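You operate a simulated robot arm through the tools that you are given. There is no shell and no other tool. Be economical: measure what you need, move in short steps, check, and stop when the job is done.

You are at the controls of a simulated robot arm. One attempt, no reset.

Task
Set the joystick's tension to 70%, try it fore and aft, and save.
Fine: knob to SET first; ease it to both stops; press SAVE once with the stick centred; knob back to FLY.

Only the result counts: the job must be done as asked and must still hold three seconds after the hand-in. Knocking over, shifting, dropping, spilling or breaking anything else fails it.

Robot
A 6-joint arm with a two-finger parallel gripper, fixed in place. Base frame: the origin is at the foot of the arm, x ahead of it, y to its left, z up. Units: m, degrees, N and s.
With the tool pointing down near the work surface it reaches from about 0.18 to 0.62 m from the base axis. Its first joint turns from -66.0 to 66.0 degrees. Payload 2.7 kg.
The tool frame sits at the grasp point between the pads (the TCP): z along the fingers, y along the line on which they close. The tips reach 0.023 m beyond it. Largest opening 0.094 m; finger width 0.038, thickness 0.01; the body of the gripper, 0.054 by 0.096 m, starts 0.039 m behind the TCP.
Orientation is that of the tool frame in the base frame, as a unit quaternion [x, y, z, w]. With the fingers straight down and closing along the base's y, the tool's x points along the base's -x, its y along +y and its z along -z.

Tools
- The arm moves only by the tool jog_arm. Its argument "motion" is text: rows parted by semicolons, each of 7 numbers parted by spaces: the turn, a rotation vector about the tool's x, y, z in degrees, then the shift along the tool's x, y, z in m, then the gripper command, from -1 (shut) to 1 (fully open), values between in proportion. In form: wx wy wz x y z claw; .... A call has 1 to 12 rows; each row shifts and turns the commanded pose from where the row before left it, along the tool's axes as they then stand. Rows are played at 5 a second. More than 0.05 m and 8.6 degrees between two rows, or a gripper value outside its range, and nothing of the call is played. A pose out of reach is approached as far as the arm can. The call stops where the force on the tool passes 40 N (or 10 N more than at its start, if that is more) or the arm is blocked; 0.2 s more then pass. The fingers move at their own pace (about 0.045 m/s each) and stop on an object; they squeeze with about 28 N. The grip force told is the motor's: it shows also when the fingers shut on nothing. Time passes only in rows, and 0.2 s behind the last, so rows that do not move let the fingers close. The reply holds the time, the measured pose of the TCP, the force on the tool along the base axes, the opening and the grip force, in the units named above and with some noise, and new pictures: "show" is both (left out), scene, wrist or none.
- Cameras (640 x 400 px; columns grow to the right, rows downward): "scene" is fixed at [0.058, -0.4353, 1.378]; the picture's right is [0.87, -0.49, 0.00], its down [-0.39, -0.68, -0.62] and it looks along [0.30, 0.54, -0.79] (base axes); focal length 366 px, centre (320, 200). "wrist" rides on the gripper at [0.086, 0.016, -0.075] in the tool frame; the picture's right is [-0.18, 0.98, 0.00], its down [-0.58, -0.11, -0.81] and it looks along [-0.79, -0.15, 0.59] (tool axes); focal length 243 px, centre (320, 200).
- locate(camera, pixels): for up to 12 pixels [column, row] of the newest picture of that camera ("zoom" is the newest enlarged one), the place [x, y, z] in the base frame of the surface seen there, good to about 0.002 m. No time passes.
- inspect(camera, box): a new picture of the part [left, top, right, bottom] of that camera's present view, enlarged. No time passes.
- job_done(): hands the job in; it is judged then, once.

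Go step by step. Measure first, check grasps and placings, and put right what went wrong. The budget is 80 turns and 170 pictures, counting those below and the enlarged ones. Unless the task says otherwise, let go and move clear before handing in, and close with one line.

The tools are called after "Request:" as name(argument=value, ...) on one line, values as JSON. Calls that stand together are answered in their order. jog_arm: Moves the arm, as the interface text tells. Its arguments: {"type":"object","properties":{"motion":{"type":"string"},"show":{"type":"string","enum":["both","scene","wrist","none"]}},"required":["motion"]} The other tools are called the same way: locate (camera, pixels) gives the place of the surface under pixels of a picture; inspect (camera, box) takes an enlarged picture of a part of a camera's view; job_done () hands the job in.

At the start:

```text
time_s: 0.0
position: [0.3858, -0.0215, 0.8986]
orientation: [0.001, 1.0, 0.001, 0.0]
force: [-0.4, 0.1, -0.1]
width: 0.094
gripper_force: 0.1
```

scene: 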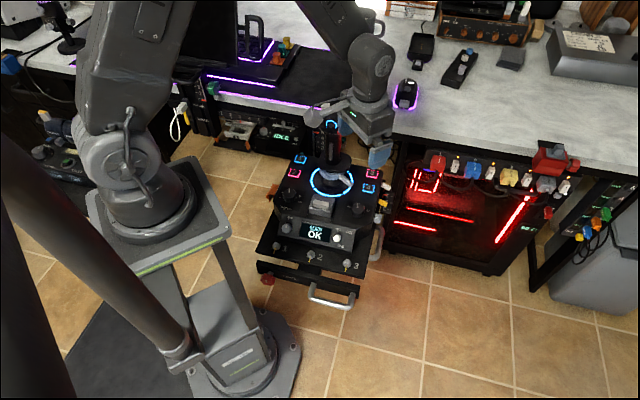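
wrist: 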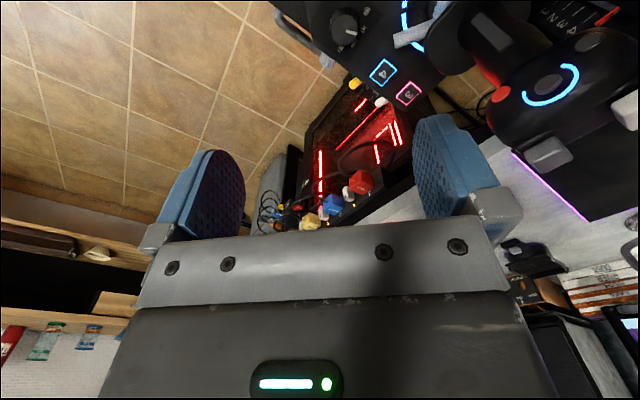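

The scene shows a joystick unit around (330,190) with a screen "READY OK" near (315,233). I'll zoom in on it before moving.

Request:
inspect(camera="scene", box=[250, 110, 400, 310])

Request:
inspect(camera="wrist", box=[300, 0, 640, 210])

```text
2.00 times, centred on (325, 210) of scene
```

zoom: 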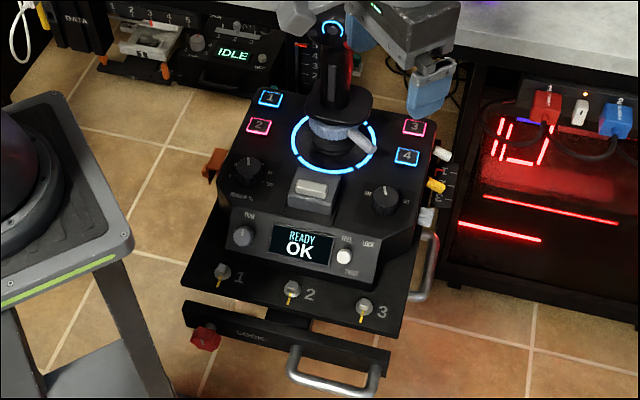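

```text
1.88 times, centred on (470, 105) of wrist
```

zoom: 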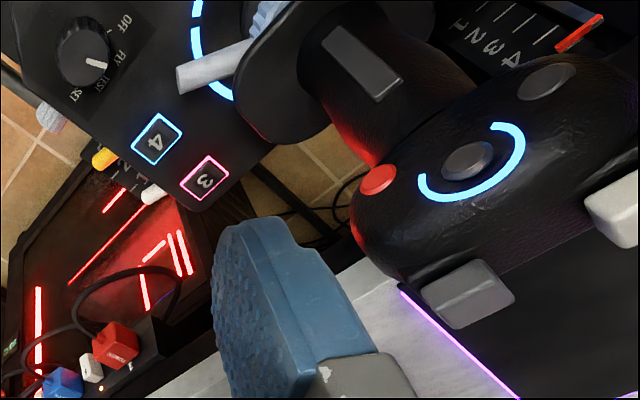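

The mode knob (OFF/FLY/TEST/SET) is seen at zoom (85,50). I need finer views of the other controls.

Request:
inspect(camera="scene", box=[290, 155, 370, 205])

Request:
inspect(camera="scene", box=[290, 200, 370, 250])

Request:
inspect(camera="scene", box=[265, 180, 345, 230])

Request:
inspect(camera="scene", box=[340, 165, 420, 215])

```text
8.00 times, centred on (330, 180) of scene
```

zoom: 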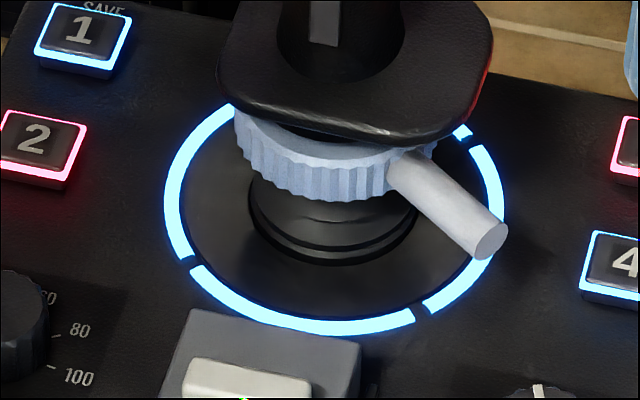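

```text
8.00 times, centred on (330, 225) of scene
```

zoom: 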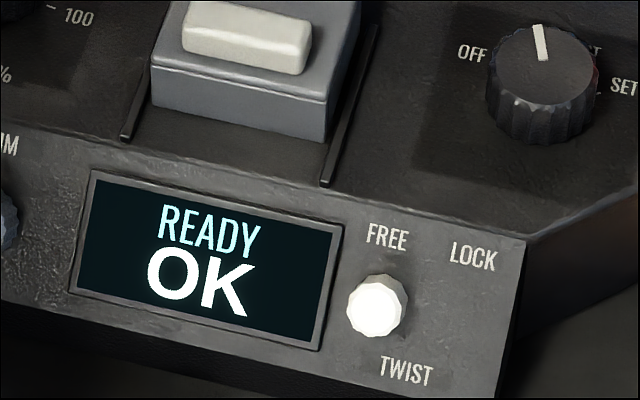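

```text
8.00 times, centred on (305, 205) of scene
```

zoom: 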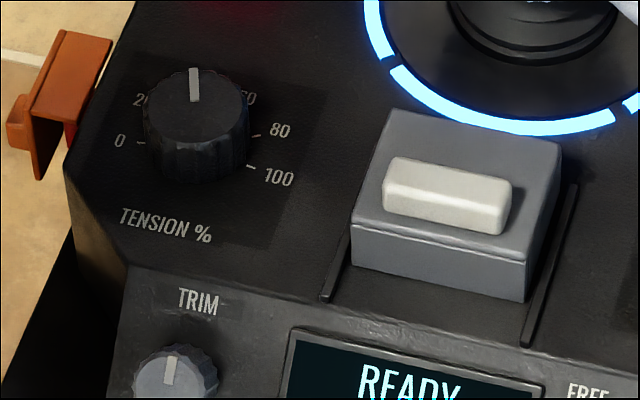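

```text
8.00 times, centred on (380, 190) of scene
```

zoom: 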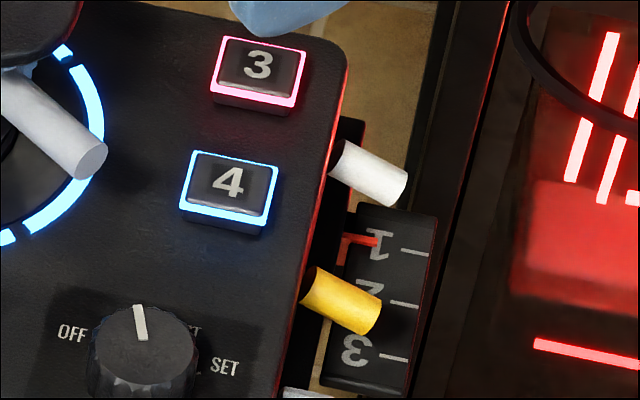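

The tension knob is at about scene (290,191), the mode knob at (358,207) and button 1, labelled SAVE, at (300,158). I'll locate these along with the stick.

Request:
locate(camera="scene", pixels=[[289.5, 191.5], [289.3, 189], [357.8, 207], [357.5, 205], [300, 159], [295, 172], [372.5, 173.5], [368.5, 188.5], [345, 208], [275, 210], [350, 184], [328, 206]])

Request:
inspect(camera="scene", box=[290, 115, 386, 175])

Request:
inspect(camera="scene", box=[280, 148, 312, 168])

```text
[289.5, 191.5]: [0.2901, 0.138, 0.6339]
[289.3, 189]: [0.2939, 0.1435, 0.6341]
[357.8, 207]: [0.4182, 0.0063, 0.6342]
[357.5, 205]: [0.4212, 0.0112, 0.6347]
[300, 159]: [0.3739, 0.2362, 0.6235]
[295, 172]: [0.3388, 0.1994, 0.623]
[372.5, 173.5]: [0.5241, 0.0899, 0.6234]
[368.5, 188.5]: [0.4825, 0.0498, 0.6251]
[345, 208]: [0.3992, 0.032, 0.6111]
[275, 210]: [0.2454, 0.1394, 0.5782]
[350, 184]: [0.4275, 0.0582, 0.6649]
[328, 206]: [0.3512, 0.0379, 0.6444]
```

```text
6.67 times, centred on (338, 145) of scene
```

zoom: 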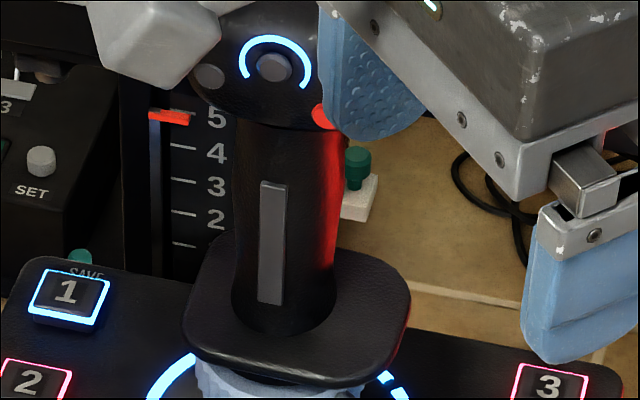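

```text
16.00 times, centred on (296, 158) of scene
```

zoom: 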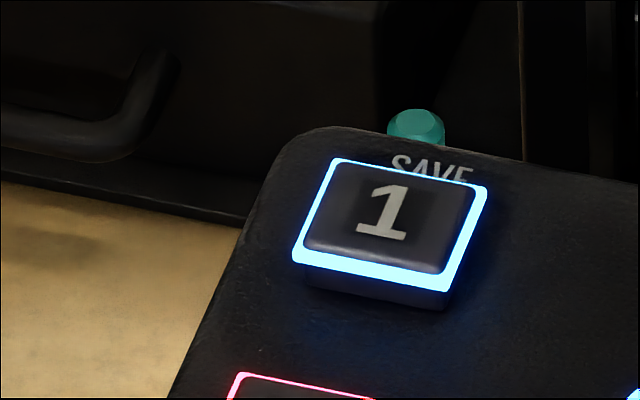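

The unit is turned about -45° in the base frame (button 1 to 3 runs along +x, -y). I'll measure the stick, guard, collar lever and knob pointers.

Request:
locate(camera="scene", pixels=[[329, 125], [313, 123], [332, 150], [331, 158], [320, 165], [349, 162], [337, 174], [352, 185], [345, 179], [331, 196], [311, 180], [352, 181]])

Request:
locate(camera="wrist", pixels=[[344, 27], [350, 33], [383, 72], [408, 93], [545, 85], [499, 96], [465, 35], [550, 150], [625, 110], [505, 40], [405, 40], [430, 35]])

Request:
inspect(camera="wrist", box=[310, 0, 390, 50])

```text
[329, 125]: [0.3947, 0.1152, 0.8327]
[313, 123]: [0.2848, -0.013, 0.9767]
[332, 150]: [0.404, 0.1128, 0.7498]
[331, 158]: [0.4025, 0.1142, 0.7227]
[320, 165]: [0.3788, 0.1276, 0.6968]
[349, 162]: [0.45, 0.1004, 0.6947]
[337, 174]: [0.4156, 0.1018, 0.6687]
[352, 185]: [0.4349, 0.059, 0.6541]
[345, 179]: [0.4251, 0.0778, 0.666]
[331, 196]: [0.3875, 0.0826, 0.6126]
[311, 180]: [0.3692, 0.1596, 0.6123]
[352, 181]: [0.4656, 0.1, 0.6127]
```

```text
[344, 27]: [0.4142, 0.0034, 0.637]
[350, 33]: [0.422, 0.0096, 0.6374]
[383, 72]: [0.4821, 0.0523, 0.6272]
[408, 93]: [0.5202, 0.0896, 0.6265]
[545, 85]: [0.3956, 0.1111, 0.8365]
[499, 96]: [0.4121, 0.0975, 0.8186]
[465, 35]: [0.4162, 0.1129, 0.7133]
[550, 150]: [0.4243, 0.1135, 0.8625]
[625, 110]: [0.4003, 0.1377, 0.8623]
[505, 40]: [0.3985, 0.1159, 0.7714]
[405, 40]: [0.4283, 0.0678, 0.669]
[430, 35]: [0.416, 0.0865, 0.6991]
```

```text
8.00 times, centred on (350, 25) of wrist
```

zoom: 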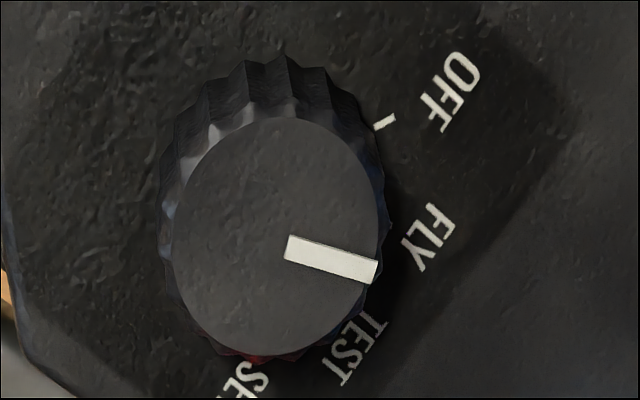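

Stick axis is about (0.416,0.129), and the mode knob about (0.418,0.006), which is roughly on FLY. I'll move over so the wrist camera sees the tension knob from steeply above.

Request:
jog_arm(motion="0 0 0 0.032 0.033 0 1; 0 0 0 0.032 0.033 0 1; 0 0 0 0.032 0.033 0 1; 0 0 0 0.032 0.033 0 1", show="wrist")

Request:
inspect(camera="wrist", box=[290, 0, 402, 70])

```text
time_s: 1.0
position: [0.255, 0.1134, 0.8992]
orientation: [0.0, 1.0, 0.0, 0.0]
force: [0.1, 1.2, 0.3]
width: 0.0943
gripper_force: 0.1
```

wrist: 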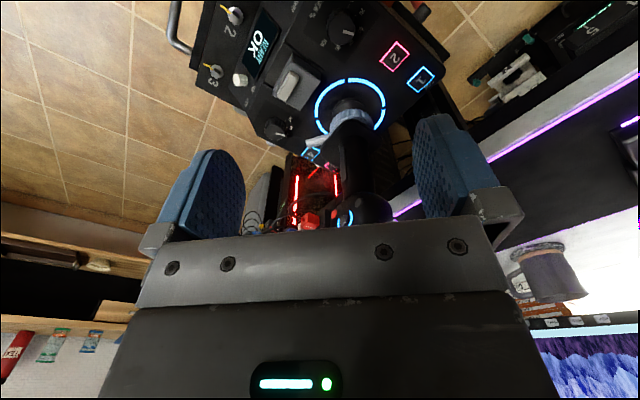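

```text
5.71 times, centred on (346, 35) of wrist
```

zoom: 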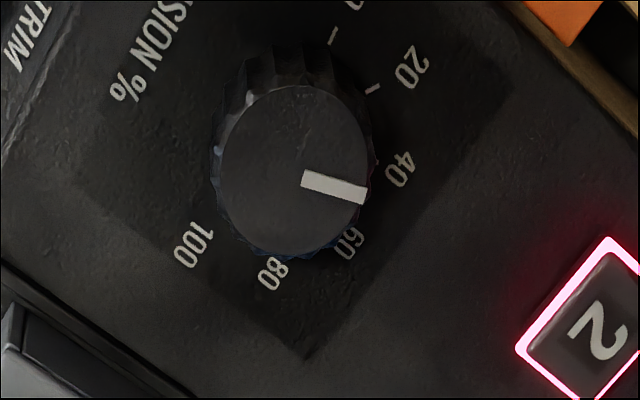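

The tension pointer sits around 40–45. I'll locate the ticks, labels and pointer to get exact angles.

Request:
locate(camera="zoom", pixels=[[333, 35], [373, 88], [412, 68], [400, 168], [350, 243], [272, 272], [193, 245], [304, 179], [365, 197], [295, 90], [225, 165], [290, 252]])

Request:
inspect(camera="wrist", box=[255, 105, 303, 135])

```text
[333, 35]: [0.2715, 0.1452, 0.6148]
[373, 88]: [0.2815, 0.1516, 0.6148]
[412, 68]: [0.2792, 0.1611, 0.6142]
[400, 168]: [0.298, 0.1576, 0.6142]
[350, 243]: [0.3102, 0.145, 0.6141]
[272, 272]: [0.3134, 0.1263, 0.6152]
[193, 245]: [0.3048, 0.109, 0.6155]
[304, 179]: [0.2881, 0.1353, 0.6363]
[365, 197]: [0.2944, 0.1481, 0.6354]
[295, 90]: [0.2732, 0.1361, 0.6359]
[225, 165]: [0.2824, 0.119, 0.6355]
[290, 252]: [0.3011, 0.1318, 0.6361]
```

```text
13.33 times, centred on (279, 120) of wrist
```

zoom: 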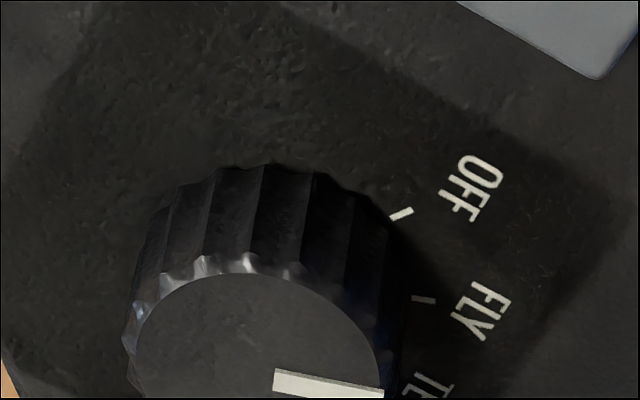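

Tension scale fits 2° per percent (0 at 145°, 100 at -55°, pointer now about 65°, so 40%). 70% is at about 5° in the base frame, a 60° clockwise turn. Now the mode knob.

Request:
locate(camera="zoom", pixels=[[402, 214], [423, 300], [470, 188], [480, 310], [278, 380], [378, 394], [138, 340], [255, 278], [370, 330]])

Request:
inspect(camera="wrist", box=[255, 112, 319, 152])

```text
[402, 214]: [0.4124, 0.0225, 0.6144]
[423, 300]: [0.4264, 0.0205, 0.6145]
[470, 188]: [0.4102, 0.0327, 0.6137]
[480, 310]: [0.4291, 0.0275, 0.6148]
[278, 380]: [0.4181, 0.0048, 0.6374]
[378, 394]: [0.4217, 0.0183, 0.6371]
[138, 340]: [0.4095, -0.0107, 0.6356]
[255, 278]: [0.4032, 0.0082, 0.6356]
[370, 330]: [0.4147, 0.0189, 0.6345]
```

```text
10.00 times, centred on (287, 132) of wrist
```

zoom: 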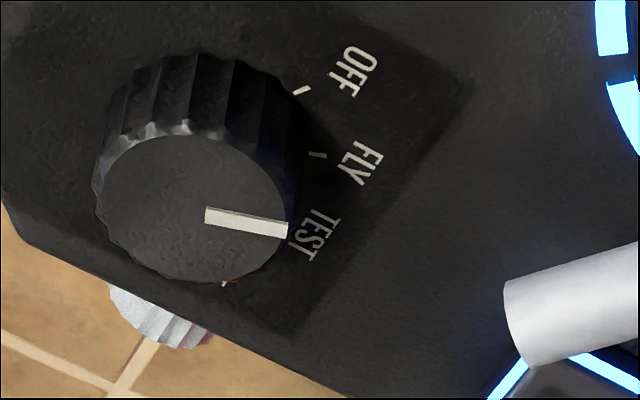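

Mode knob centre is about (0.418,0.004), with OFF 105°, FLY 65°, TEST 25° and SET -15°, so I need an 80° clockwise turn. First I'll check the stick guard's nearest extents for gripper clearance.

Request:
inspect(camera="scene", box=[282, 100, 394, 170])

Request:
locate(camera="scene", pixels=[[346, 171], [343, 172], [335, 171], [325, 169], [318, 165], [351, 166], [351.5, 160], [349, 183], [352, 183], [350, 186]])

```text
5.71 times, centred on (338, 135) of scene
```

zoom: 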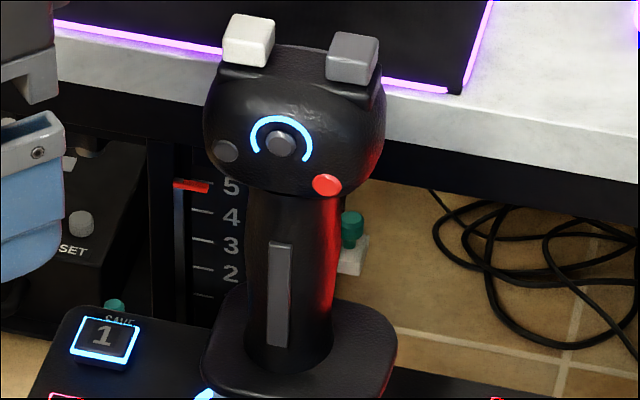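

```text
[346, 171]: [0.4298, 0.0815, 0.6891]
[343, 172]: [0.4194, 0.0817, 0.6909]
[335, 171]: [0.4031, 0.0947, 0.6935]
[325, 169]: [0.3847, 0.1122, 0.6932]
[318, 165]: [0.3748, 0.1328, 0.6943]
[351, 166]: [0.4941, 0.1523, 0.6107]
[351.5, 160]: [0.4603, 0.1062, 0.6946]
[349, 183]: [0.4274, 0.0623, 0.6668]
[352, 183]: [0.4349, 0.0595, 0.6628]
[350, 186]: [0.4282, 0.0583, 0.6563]
```

The guard's nearest point (0.425,0.08,0.69) is 76 mm from the mode knob, so there is room. I'll yaw +40° (counter-clockwise) and go above the mode knob at a safe height.

Request:
jog_arm(motion="0 0 -8 0 0 0 1; 0 0 -8 0 0 0 1; 0 0 -8 0 0 0 1; 0 0 -8 0 0 0 1; 0 0 -8 0 0 0 1; 0 0 0 -0.0109 -0.0377 0 1; 0 0 0 -0.0109 -0.0377 0 1; 0 0 0 -0.0109 -0.0377 0 1; 0 0 0 -0.0109 -0.0377 0 1; 0 0 0 -0.0109 -0.0377 0 1; 0 0 0 0 0 0 0.2; 0 0 0 0 0 0 0.2")

```text
time_s: 3.6
position: [0.4201, -0.0004, 0.8964]
orientation: [-0.342, 0.94, 0.001, 0.0]
force: [0.7, -0.6, 0.3]
width: 0.0566
gripper_force: 0.1
```

scene: 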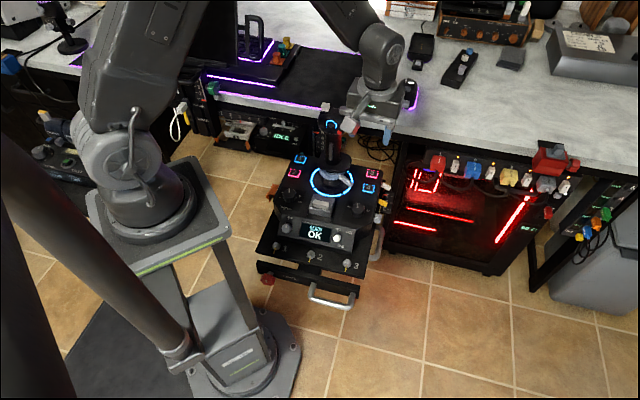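
wrist: 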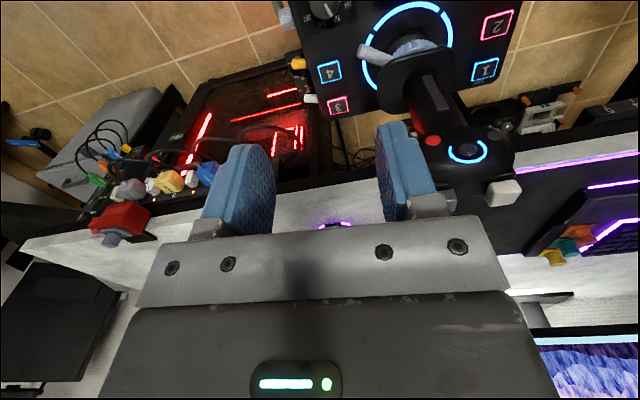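

The gripper is over the mode knob, about 5 mm short in y with opening 57 mm. I'll correct that and descend part way.

Request:
jog_arm(motion="0 0 0 -0.0013 0.0045 0.04 0.2; 0 0 0 0 0 0.04 0.2; 0 0 0 0 0 0.04 0.2; 0 0 0 0 0 0.04 0.2; 0 0 0 0 0 0.035 0.2; 0 0 0 0 0 0 0.2")

Request:
inspect(camera="scene", box=[310, 150, 406, 210])

```text
time_s: 5.0
position: [0.422, 0.0077, 0.7017]
orientation: [-0.342, 0.94, 0.001, -0.001]
force: [-0.1, -0.1, -0.1]
width: 0.0567
gripper_force: 0.1
```

scene: 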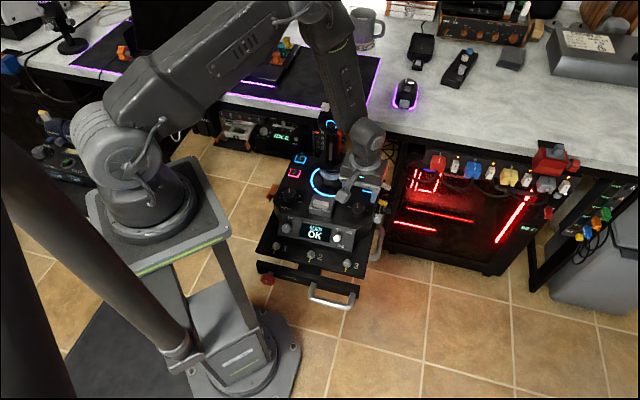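
wrist: 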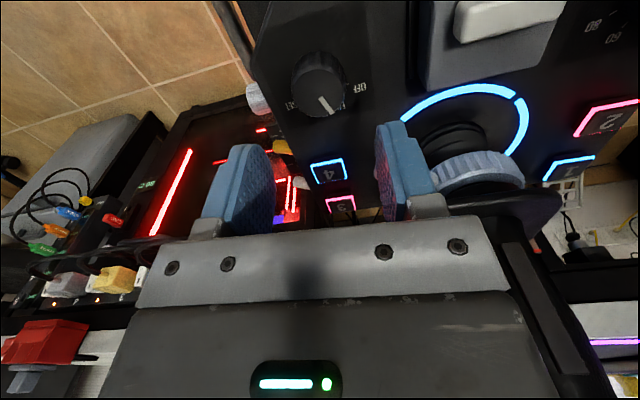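

```text
6.67 times, centred on (358, 180) of scene
```

zoom: 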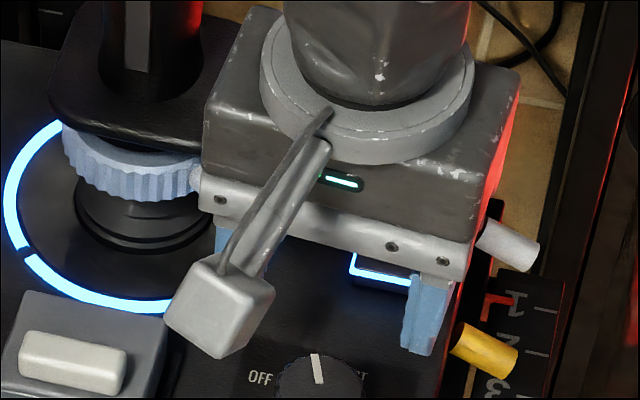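

Fingers are about 45 mm above the knob, and the wrist view has the knob at (320,85), roughly mid between them. I'll check fingertip and knob positions for centring.

Request:
locate(camera="wrist", pixels=[[378, 140], [383, 205], [272, 175], [262, 155], [320, 75], [296, 75], [342, 72], [318, 95], [320, 52], [325, 98]])

Request:
inspect(camera="wrist", box=[270, 40, 382, 110])

Request:
jog_arm(motion="0 0 0 0 0 0 0.2", show="none")

```text
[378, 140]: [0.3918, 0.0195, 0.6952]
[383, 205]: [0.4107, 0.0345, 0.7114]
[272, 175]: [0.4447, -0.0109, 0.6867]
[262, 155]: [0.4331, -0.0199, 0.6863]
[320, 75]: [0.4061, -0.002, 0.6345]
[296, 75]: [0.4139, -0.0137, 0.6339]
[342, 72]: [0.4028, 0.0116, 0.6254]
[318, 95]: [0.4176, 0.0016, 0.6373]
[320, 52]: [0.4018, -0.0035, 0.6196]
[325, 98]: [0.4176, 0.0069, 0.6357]
```

```text
5.71 times, centred on (326, 75) of wrist
```

zoom: 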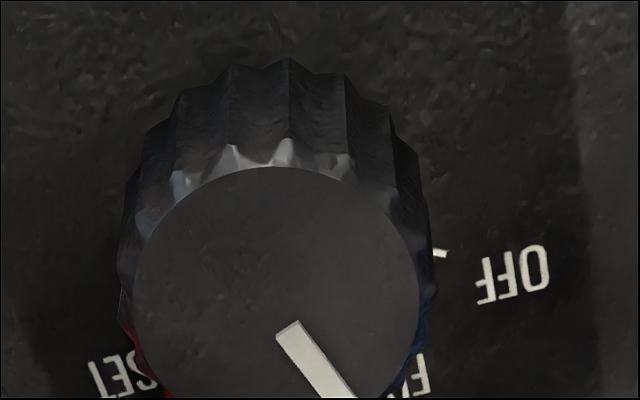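

```text
time_s: 5.4
position: [0.4215, 0.0066, 0.7013]
orientation: [-0.342, 0.94, 0.001, -0.001]
force: [0.5, 0.7, 0.2]
width: 0.0563
gripper_force: 0.0
```

I'll locate the rim precisely on the knob's top face.

Request:
locate(camera="zoom", pixels=[[140, 290], [410, 290], [275, 172], [290, 328], [340, 390], [160, 380], [180, 220], [370, 220]])

```text
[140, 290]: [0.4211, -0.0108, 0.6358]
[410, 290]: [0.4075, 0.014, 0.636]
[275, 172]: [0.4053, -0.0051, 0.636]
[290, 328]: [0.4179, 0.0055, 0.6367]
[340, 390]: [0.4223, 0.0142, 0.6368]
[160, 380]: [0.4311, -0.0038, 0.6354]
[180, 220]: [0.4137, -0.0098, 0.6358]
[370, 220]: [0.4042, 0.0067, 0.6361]
```

Knob centre is (0.418,0.0035), so I shift about 5 mm along tool x, lower the tips around the knob, and close gently.

Request:
jog_arm(motion="0 0 0 0.0049 -0.0004 0.02 0.2; 0 0 0 0 0 0.02 0.2; 0 0 0 0 0 0.0185 0.2; 0 0 0 0 0 0 0.2")

Request:
inspect(camera="scene", box=[310, 160, 406, 220])

```text
time_s: 6.4
position: [0.4154, 0.004, 0.6456]
orientation: [-0.342, 0.94, 0.002, -0.001]
force: [1.0, 0.4, -0.4]
width: 0.0565
gripper_force: 0.0
```

scene: 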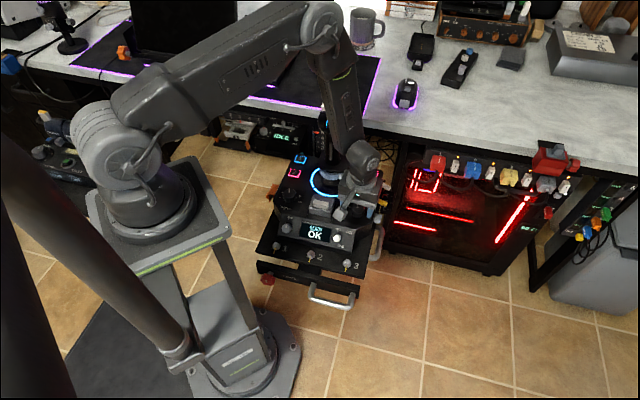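
wrist: 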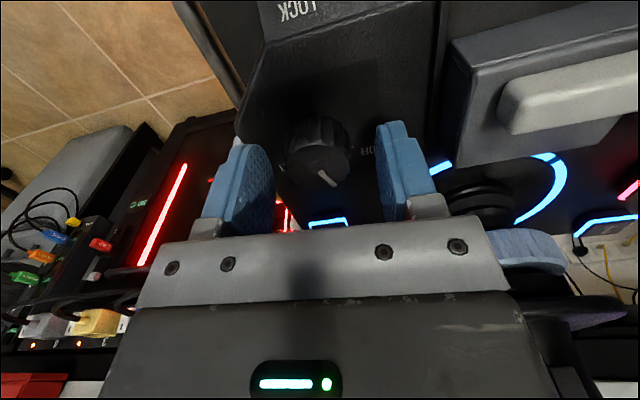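

```text
6.67 times, centred on (358, 190) of scene
```

zoom: 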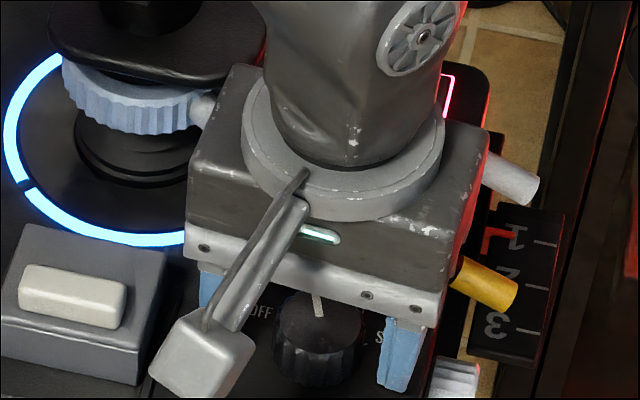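

The knob sits between the fingertips (scene zoom: tips near (400,365) and (210,290), knob (320,340)). Closing.

Request:
jog_arm(motion="0 0 0 0 0 0 -0.2; 0 0 0 0 0 0 -0.5; 0 0 0 0 0 0 -0.5; 0 0 0 0 0 0 -0.5", show="wrist")

```text
time_s: 7.4
position: [0.4171, 0.0046, 0.6466]
orientation: [-0.342, 0.94, 0.001, 0.0]
force: [8.3, -15.8, -8.6]
width: 0.0334
gripper_force: 45.2
```

wrist: 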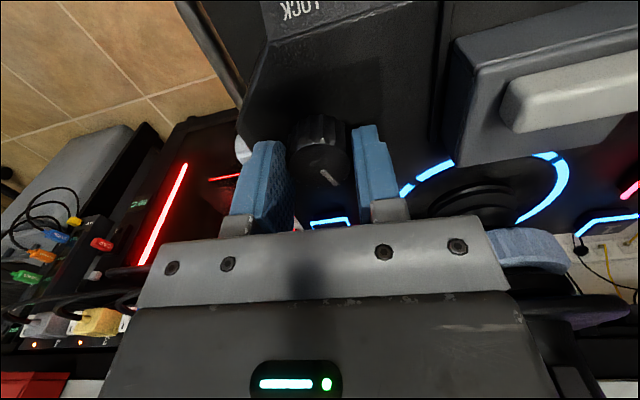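

Gripped at 33 mm with about 18 N side load along tool -y, so I relieve 1.5 mm and start a small test turn of 16°.

Request:
jog_arm(motion="0 0 0 0 -0.0015 0 -0.5; 0 0 4 0 0 0 -0.5; 0 0 6 0 0 0 -0.5; 0 0 6 0 0 0 -0.5", show="wrist")

Request:
inspect(camera="wrist", box=[240, 100, 400, 200])

```text
time_s: 8.4
position: [0.4166, 0.0038, 0.645]
orientation: [-0.209, 0.978, 0.001, 0.0]
force: [1.6, 21.5, -1.0]
width: 0.0334
gripper_force: 44.8
```

wrist: 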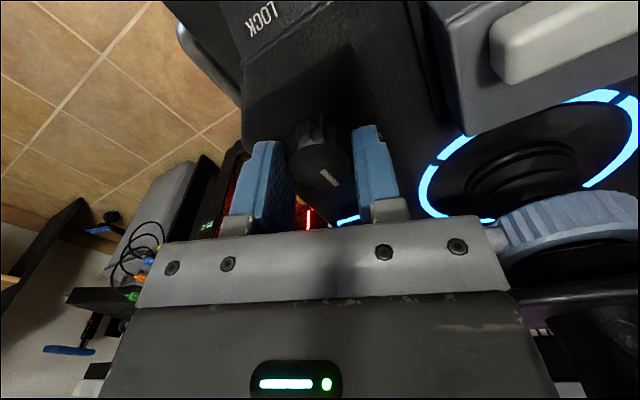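

```text
4.00 times, centred on (320, 150) of wrist
```

zoom: 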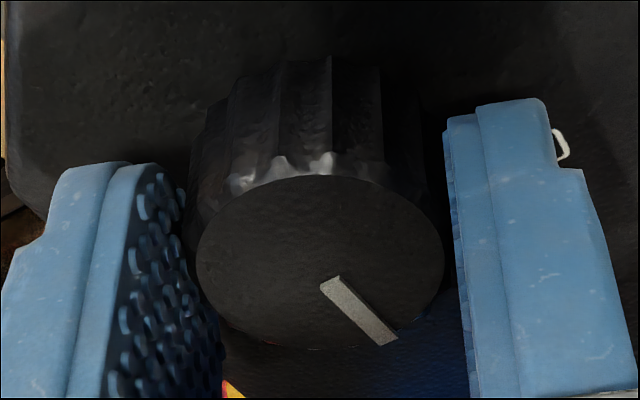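

The knob turns with the gripper. The side load has flipped, so I relieve it by 0.7 mm and turn another 32°.

Request:
jog_arm(motion="0 0 0 0 0.0007 0 -0.5; 0 0 8 0 0 0 -0.5; 0 0 8 0 0 0 -0.5; 0 0 8 0 0 0 -0.5; 0 0 8 0 0 0 -0.5")

Request:
inspect(camera="scene", box=[310, 160, 406, 220])

```text
time_s: 9.6
position: [0.4174, 0.0036, 0.6453]
orientation: [0.071, 0.997, 0.0, 0.0]
force: [0.0, 29.4, 3.0]
width: 0.0334
gripper_force: 44.5
```

scene: 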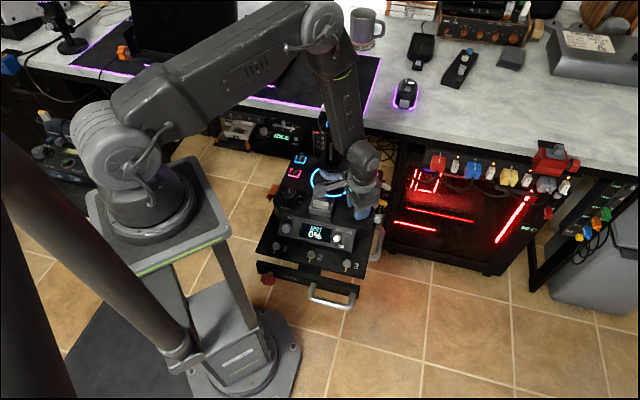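
wrist: 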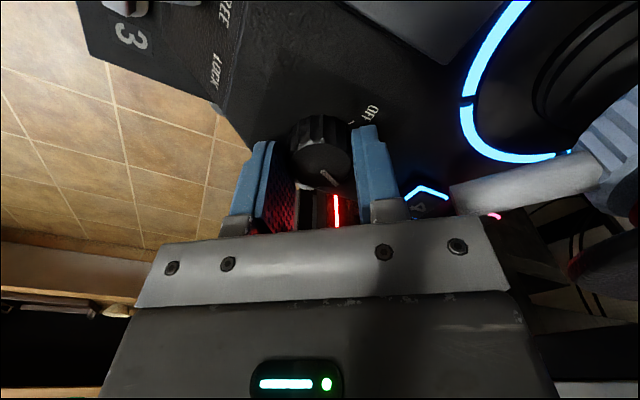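

```text
6.67 times, centred on (358, 190) of scene
```

zoom: 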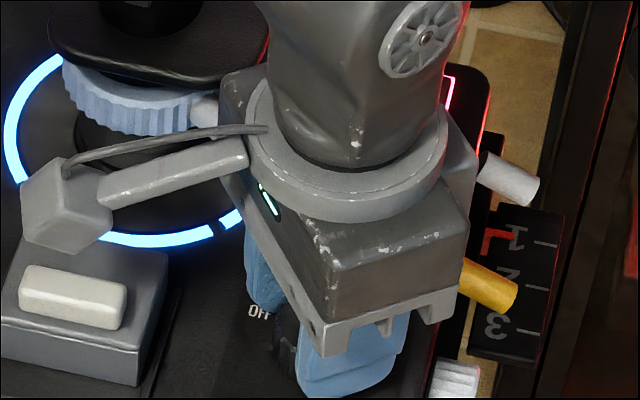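

The screen has changed with the knob near TEST. Side load is 29 N in +y, so I ease it by 1.1 mm and finish the remaining 32° to SET.

Request:
jog_arm(motion="0 0 0 0 0.0011 0 -0.5; 0 0 8 0 0 0 -0.5; 0 0 8 0 0 0 -0.5", show="none")

```text
time_s: 10.4
position: [0.4174, 0.0042, 0.6444]
orientation: [0.209, 0.978, 0.001, 0.002]
force: [5.4, 11.9, 9.0]
width: 0.0336
gripper_force: 45.1
```

Request:
jog_arm(motion="0 0 0 0 0.0004 0 -0.5; 0 0 8 0 0 0 -0.5; 0 0 8 0 0 0 -0.5; 0 0 0 0 0 0 -0.5")

Request:
inspect(camera="scene", box=[280, 190, 376, 250])

Request:
inspect(camera="wrist", box=[240, 90, 400, 190])

```text
time_s: 11.4
position: [0.4161, 0.0042, 0.6436]
orientation: [0.343, 0.939, 0.001, 0.0]
force: [5.0, -3.7, 23.1]
width: 0.0335
gripper_force: 45.2
```

scene: 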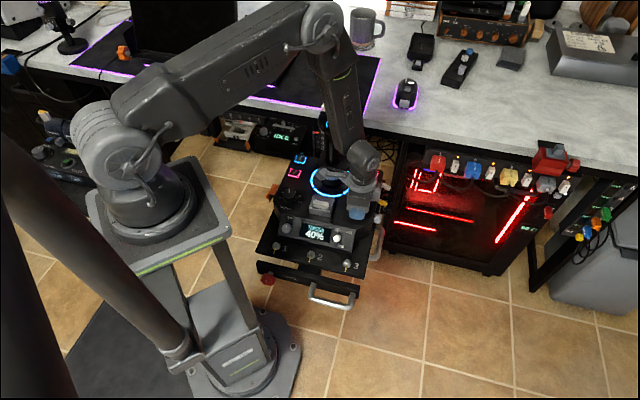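
wrist: 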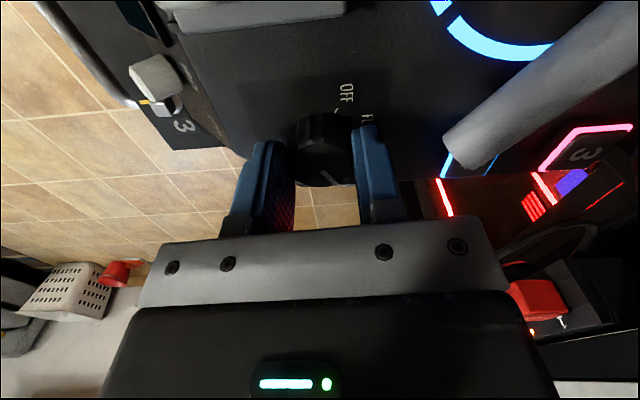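

```text
6.67 times, centred on (328, 220) of scene
```

zoom: 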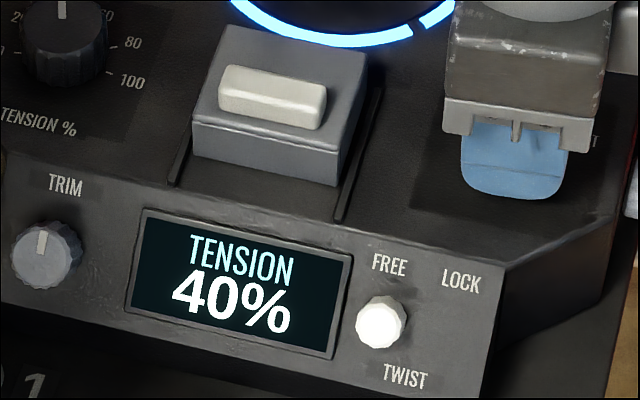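

```text
4.00 times, centred on (320, 140) of wrist
```

zoom: 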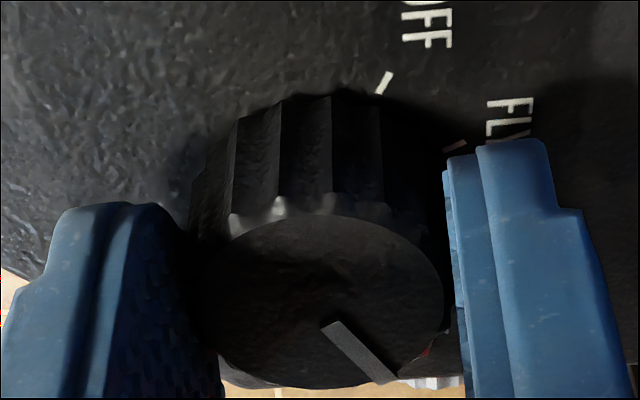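

The display reads TENSION 40%, so SET is engaged. I'll release, lift and back away from the stick.

Request:
jog_arm(motion="0 0 0 0 0 0 0.1; 0 0 0 0 0 0 0.2; 0 0 0 0 0 0 0.2; 0 0 0 0 0 -0.03 0.2; 0 0 0 0 0 -0.035 0.2; 0 0 0 0 0 -0.035 0.2; 0 0 0 0.0042 -0.0485 0 0.2", show="scene")

Request:
inspect(camera="scene", box=[270, 165, 398, 245])

```text
time_s: 13.0
position: [0.383, -0.0297, 0.7428]
orientation: [0.341, 0.94, 0.001, 0.001]
force: [0.2, 0.9, -0.8]
width: 0.0565
gripper_force: 0.1
```

scene: 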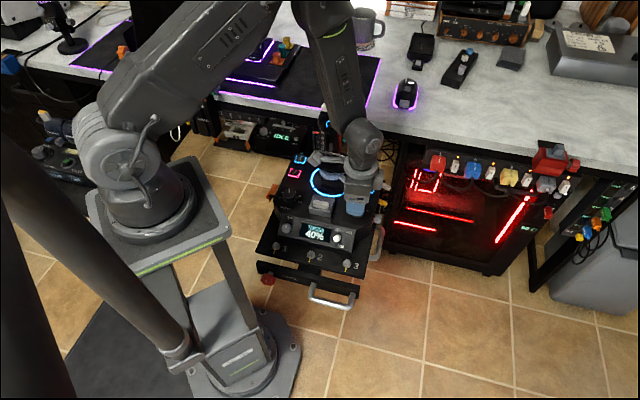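

```text
5.00 times, centred on (334, 205) of scene
```

zoom: 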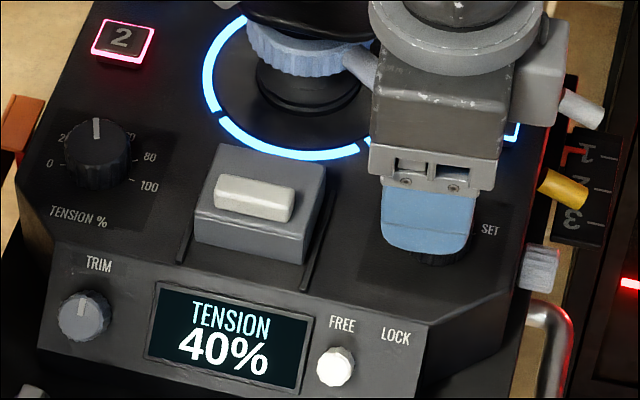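

Stays on TENSION 40%. Now I yaw to +30° and travel along the front of the unit toward the tension knob.

Request:
jog_arm(motion="0 0 -7.8 0 0 0 0.2; 0 0 -7.8 0 0 0 0.2; 0 0 -7.8 0 0 0 0.2; 0 0 -7.8 0 0 0 0.2; 0 0 -7.8 0 0 0 0.2; 0 0 -7.8 0 0 0 0.2; 0 0 -7.8 0 0 0 0.2; 0 0 -7.8 0 0 0 0.2; 0 0 -7.8 0 0 0 0.2; 0 0 0 0 0.0475 0 0.2; 0 0 0 0 0.0475 0 0.2; 0 0 0 0 0.0475 0 0.2", show="none")

Request:
jog_arm(motion="0 0 0 0.0007 0.0475 0 0.2; 0 0 0 0 0 0.04 0.2; 0 0 0 0 0 0 0.2")

Request:
inspect(camera="wrist", box=[270, 40, 382, 110])

```text
time_s: 15.6
position: [0.3114, 0.0936, 0.7492]
orientation: [-0.261, 0.965, 0.001, 0.0]
force: [0.0, 0.1, -0.6]
width: 0.0565
gripper_force: 0.0
```

```text
time_s: 16.4
position: [0.2859, 0.1341, 0.7053]
orientation: [-0.26, 0.966, 0.0, 0.0]
force: [0.0, 0.6, -0.2]
width: 0.0564
gripper_force: 0.1
```

scene: 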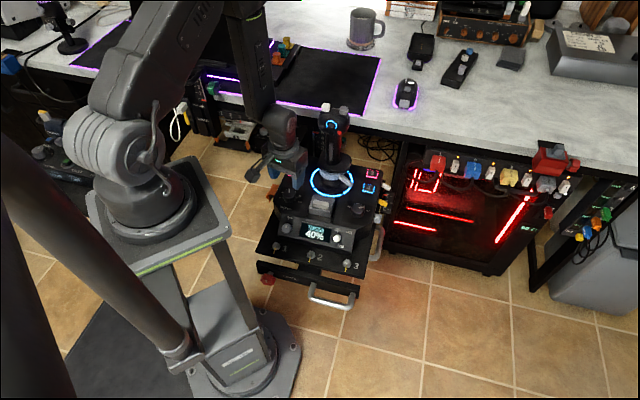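
wrist: 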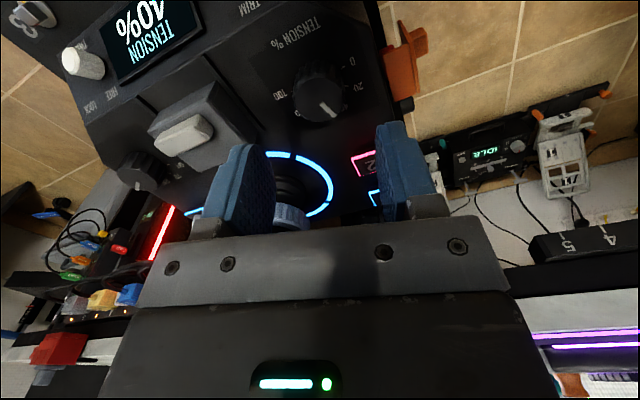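

```text
5.71 times, centred on (326, 75) of wrist
```

zoom: 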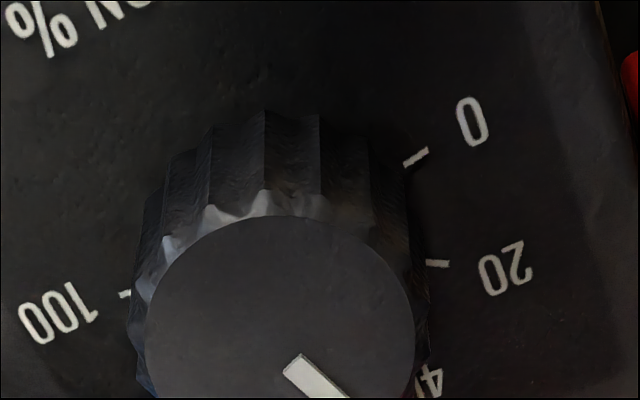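

The tension knob sits between the fingers in wrist view (318,92). I'll fit its centre from the rim.

Request:
locate(camera="zoom", pixels=[[150, 335], [408, 335], [275, 222], [298, 360], [340, 395], [185, 260], [375, 260], [165, 385]])

```text
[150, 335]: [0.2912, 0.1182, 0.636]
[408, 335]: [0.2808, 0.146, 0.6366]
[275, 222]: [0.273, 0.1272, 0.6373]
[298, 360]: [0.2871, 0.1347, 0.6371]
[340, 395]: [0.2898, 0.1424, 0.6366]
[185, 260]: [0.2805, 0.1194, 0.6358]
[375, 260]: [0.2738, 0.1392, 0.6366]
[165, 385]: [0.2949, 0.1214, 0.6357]
```

Knob centre (0.287,0.133). Small trim, lower, and close.

Request:
jog_arm(motion="0 0 0 0 -0.0012 0.02 0.2; 0 0 0 0 0 0.02 0.2; 0 0 0 0 0 0.0205 0.2; 0 0 0 0 0 0 0.2; 0 0 0 0 0 0 -0.2; 0 0 0 0 0 0 -0.5; 0 0 0 0 0 0 -0.5; 0 0 0 0 0 0 -0.5")

```text
time_s: 18.2
position: [0.2856, 0.1334, 0.6426]
orientation: [-0.261, 0.965, 0.0, 0.001]
force: [4.0, -3.4, -8.5]
width: 0.0336
gripper_force: 45.2
```

scene: 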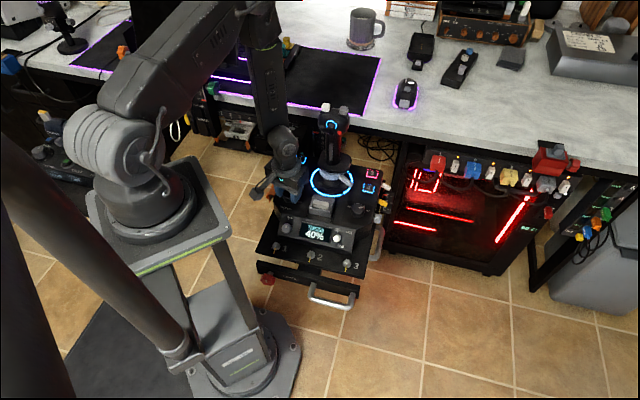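
wrist: 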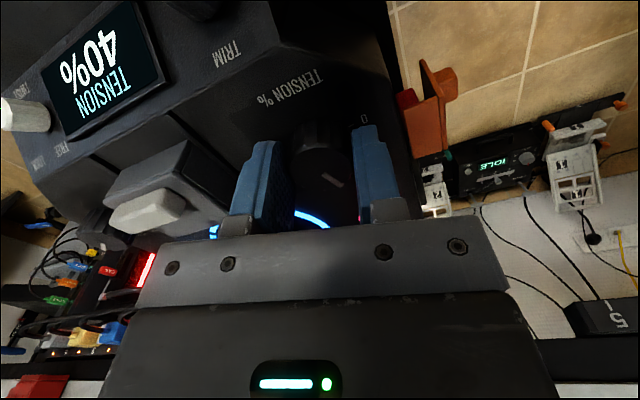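

Well-centred grip (33.6 mm, little side load), display 40%. Turning clockwise 32° first.

Request:
jog_arm(motion="0 0 8 0 0 0 -0.5; 0 0 8 0 0 0 -0.5; 0 0 8 0 0 0 -0.5; 0 0 8 0 0 0 -0.5; 0 0 0 0 0 0 -0.5", show="none")

Request:
inspect(camera="scene", box=[280, 200, 376, 260])

```text
time_s: 19.4
position: [0.2865, 0.135, 0.6444]
orientation: [0.015, 1.0, 0.0, -0.002]
force: [-13.7, 27.8, -19.7]
width: 0.0336
gripper_force: 44.7
```

```text
6.67 times, centred on (328, 230) of scene
```

zoom: 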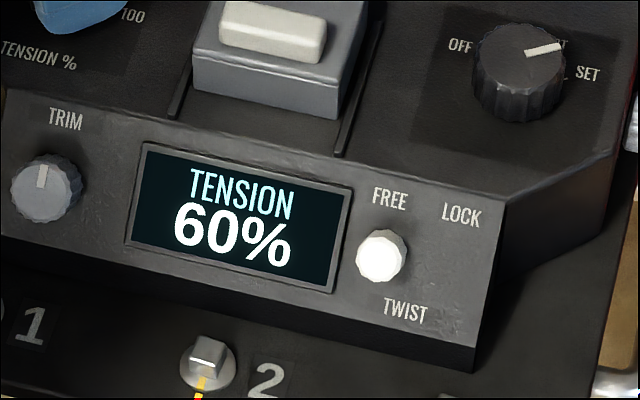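

Display is 60% after 32°. I relieve the side load and go another 12°.

Request:
jog_arm(motion="0 0 0 0.0004 0.001 0 -0.5; 0 0 6 0 0 0 -0.5; 0 0 6 0 0 0 -0.5; 0 0 0 0 0 0 -0.5", show="none")

Request:
inspect(camera="scene", box=[280, 200, 376, 260])

Request:
inspect(camera="wrist", box=[240, 90, 400, 190])

```text
time_s: 20.4
position: [0.2854, 0.1343, 0.6434]
orientation: [0.121, 0.993, 0.001, -0.001]
force: [-6.6, 19.4, -24.1]
width: 0.0336
gripper_force: 44.9
```

```text
6.67 times, centred on (328, 230) of scene
```

zoom: 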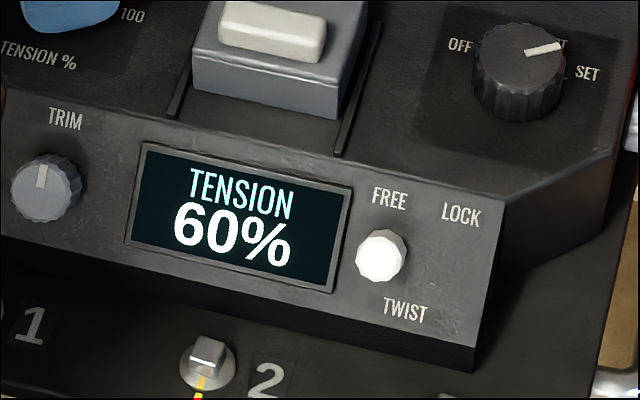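

```text
4.00 times, centred on (320, 140) of wrist
```

zoom: 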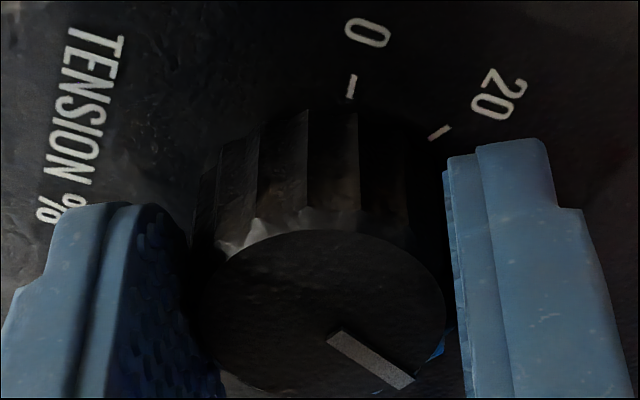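

The display steps by 10% (20° detents), and I'm 44° into the needed 60°. Turning the last 16°.

Request:
jog_arm(motion="0 0 0 0 0.0005 0 -0.5; 0 0 8 0 0 0 -0.5; 0 0 8 0 0 0 -0.5; 0 0 0 0 0 0 -0.5", show="none")

Request:
inspect(camera="scene", box=[280, 200, 376, 260])

Request:
inspect(camera="wrist", box=[240, 90, 400, 190])

```text
time_s: 21.4
position: [0.2854, 0.1356, 0.6447]
orientation: [0.257, 0.966, 0.001, 0.0]
force: [-9.2, 28.3, -25.7]
width: 0.0333
gripper_force: 44.8
```

```text
6.67 times, centred on (328, 230) of scene
```

zoom: 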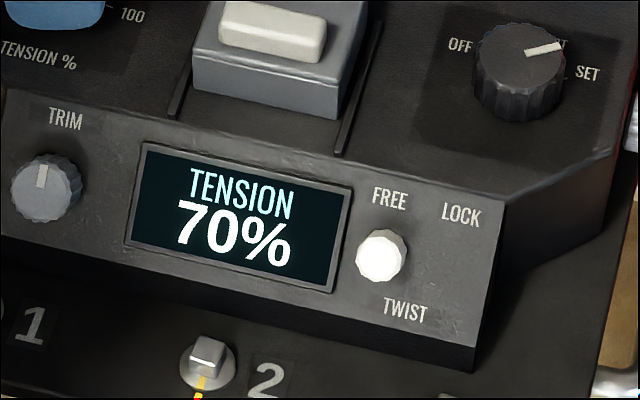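

```text
4.00 times, centred on (320, 140) of wrist
```

zoom: 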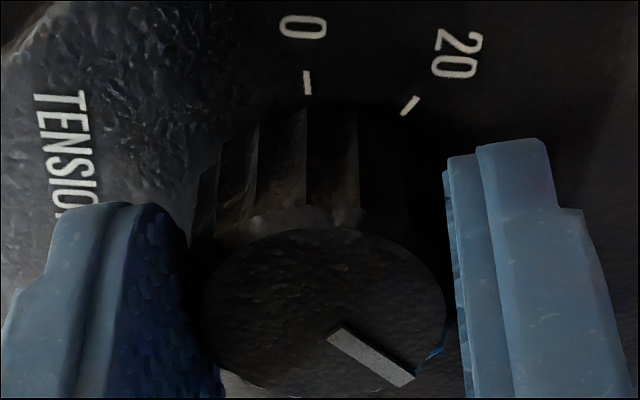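

Display says 70%. Releasing and lifting, then I'll verify that it holds.

Request:
jog_arm(motion="0 0 0 0 0 0 0; 0 0 0 0 0 0 0.2; 0 0 0 0 0 0 0.2; 0 0 0 0 0 -0.03 0.2; 0 0 0 0 0 -0.04 0.2; 0 0 0 0.01 -0.045 -0.01 0.2; 0 0 0 0 0 -0.05 0.2; 0 0 0 0 0 -0.05 0.2; 0 0 0 0 0 -0.05 0.2; 0 0 0 0 0 -0.05 0.2", show="scene")

Request:
inspect(camera="scene", box=[250, 160, 378, 240])

Request:
inspect(camera="scene", box=[282, 90, 394, 160])

```text
time_s: 23.6
position: [0.2551, 0.0995, 0.9248]
orientation: [0.258, 0.966, 0.0, 0.0]
force: [-0.8, -0.3, 0.3]
width: 0.0562
gripper_force: 0.1
```

scene: 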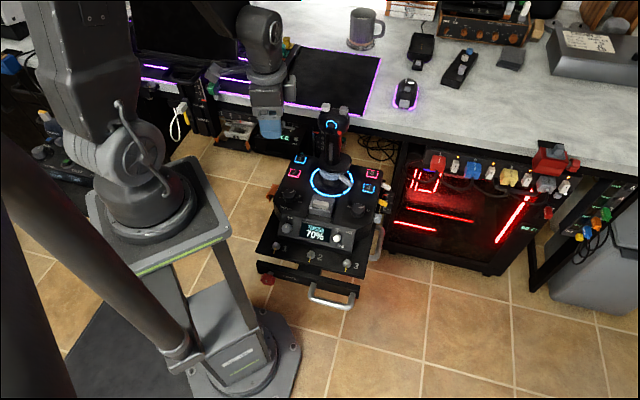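

```text
5.00 times, centred on (314, 200) of scene
```

zoom: 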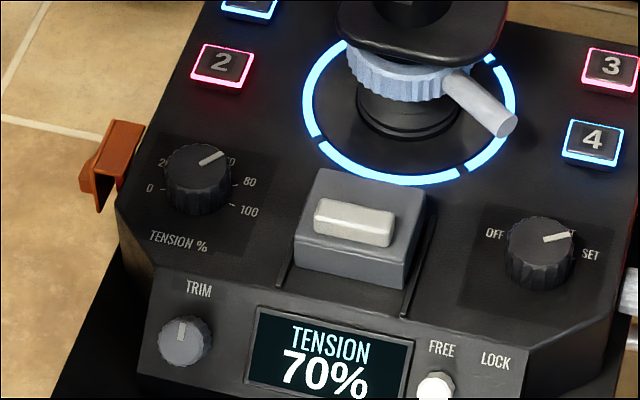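

```text
5.71 times, centred on (338, 125) of scene
```

zoom: 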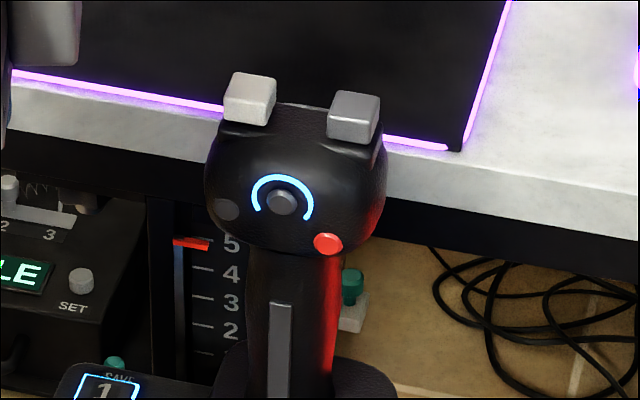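

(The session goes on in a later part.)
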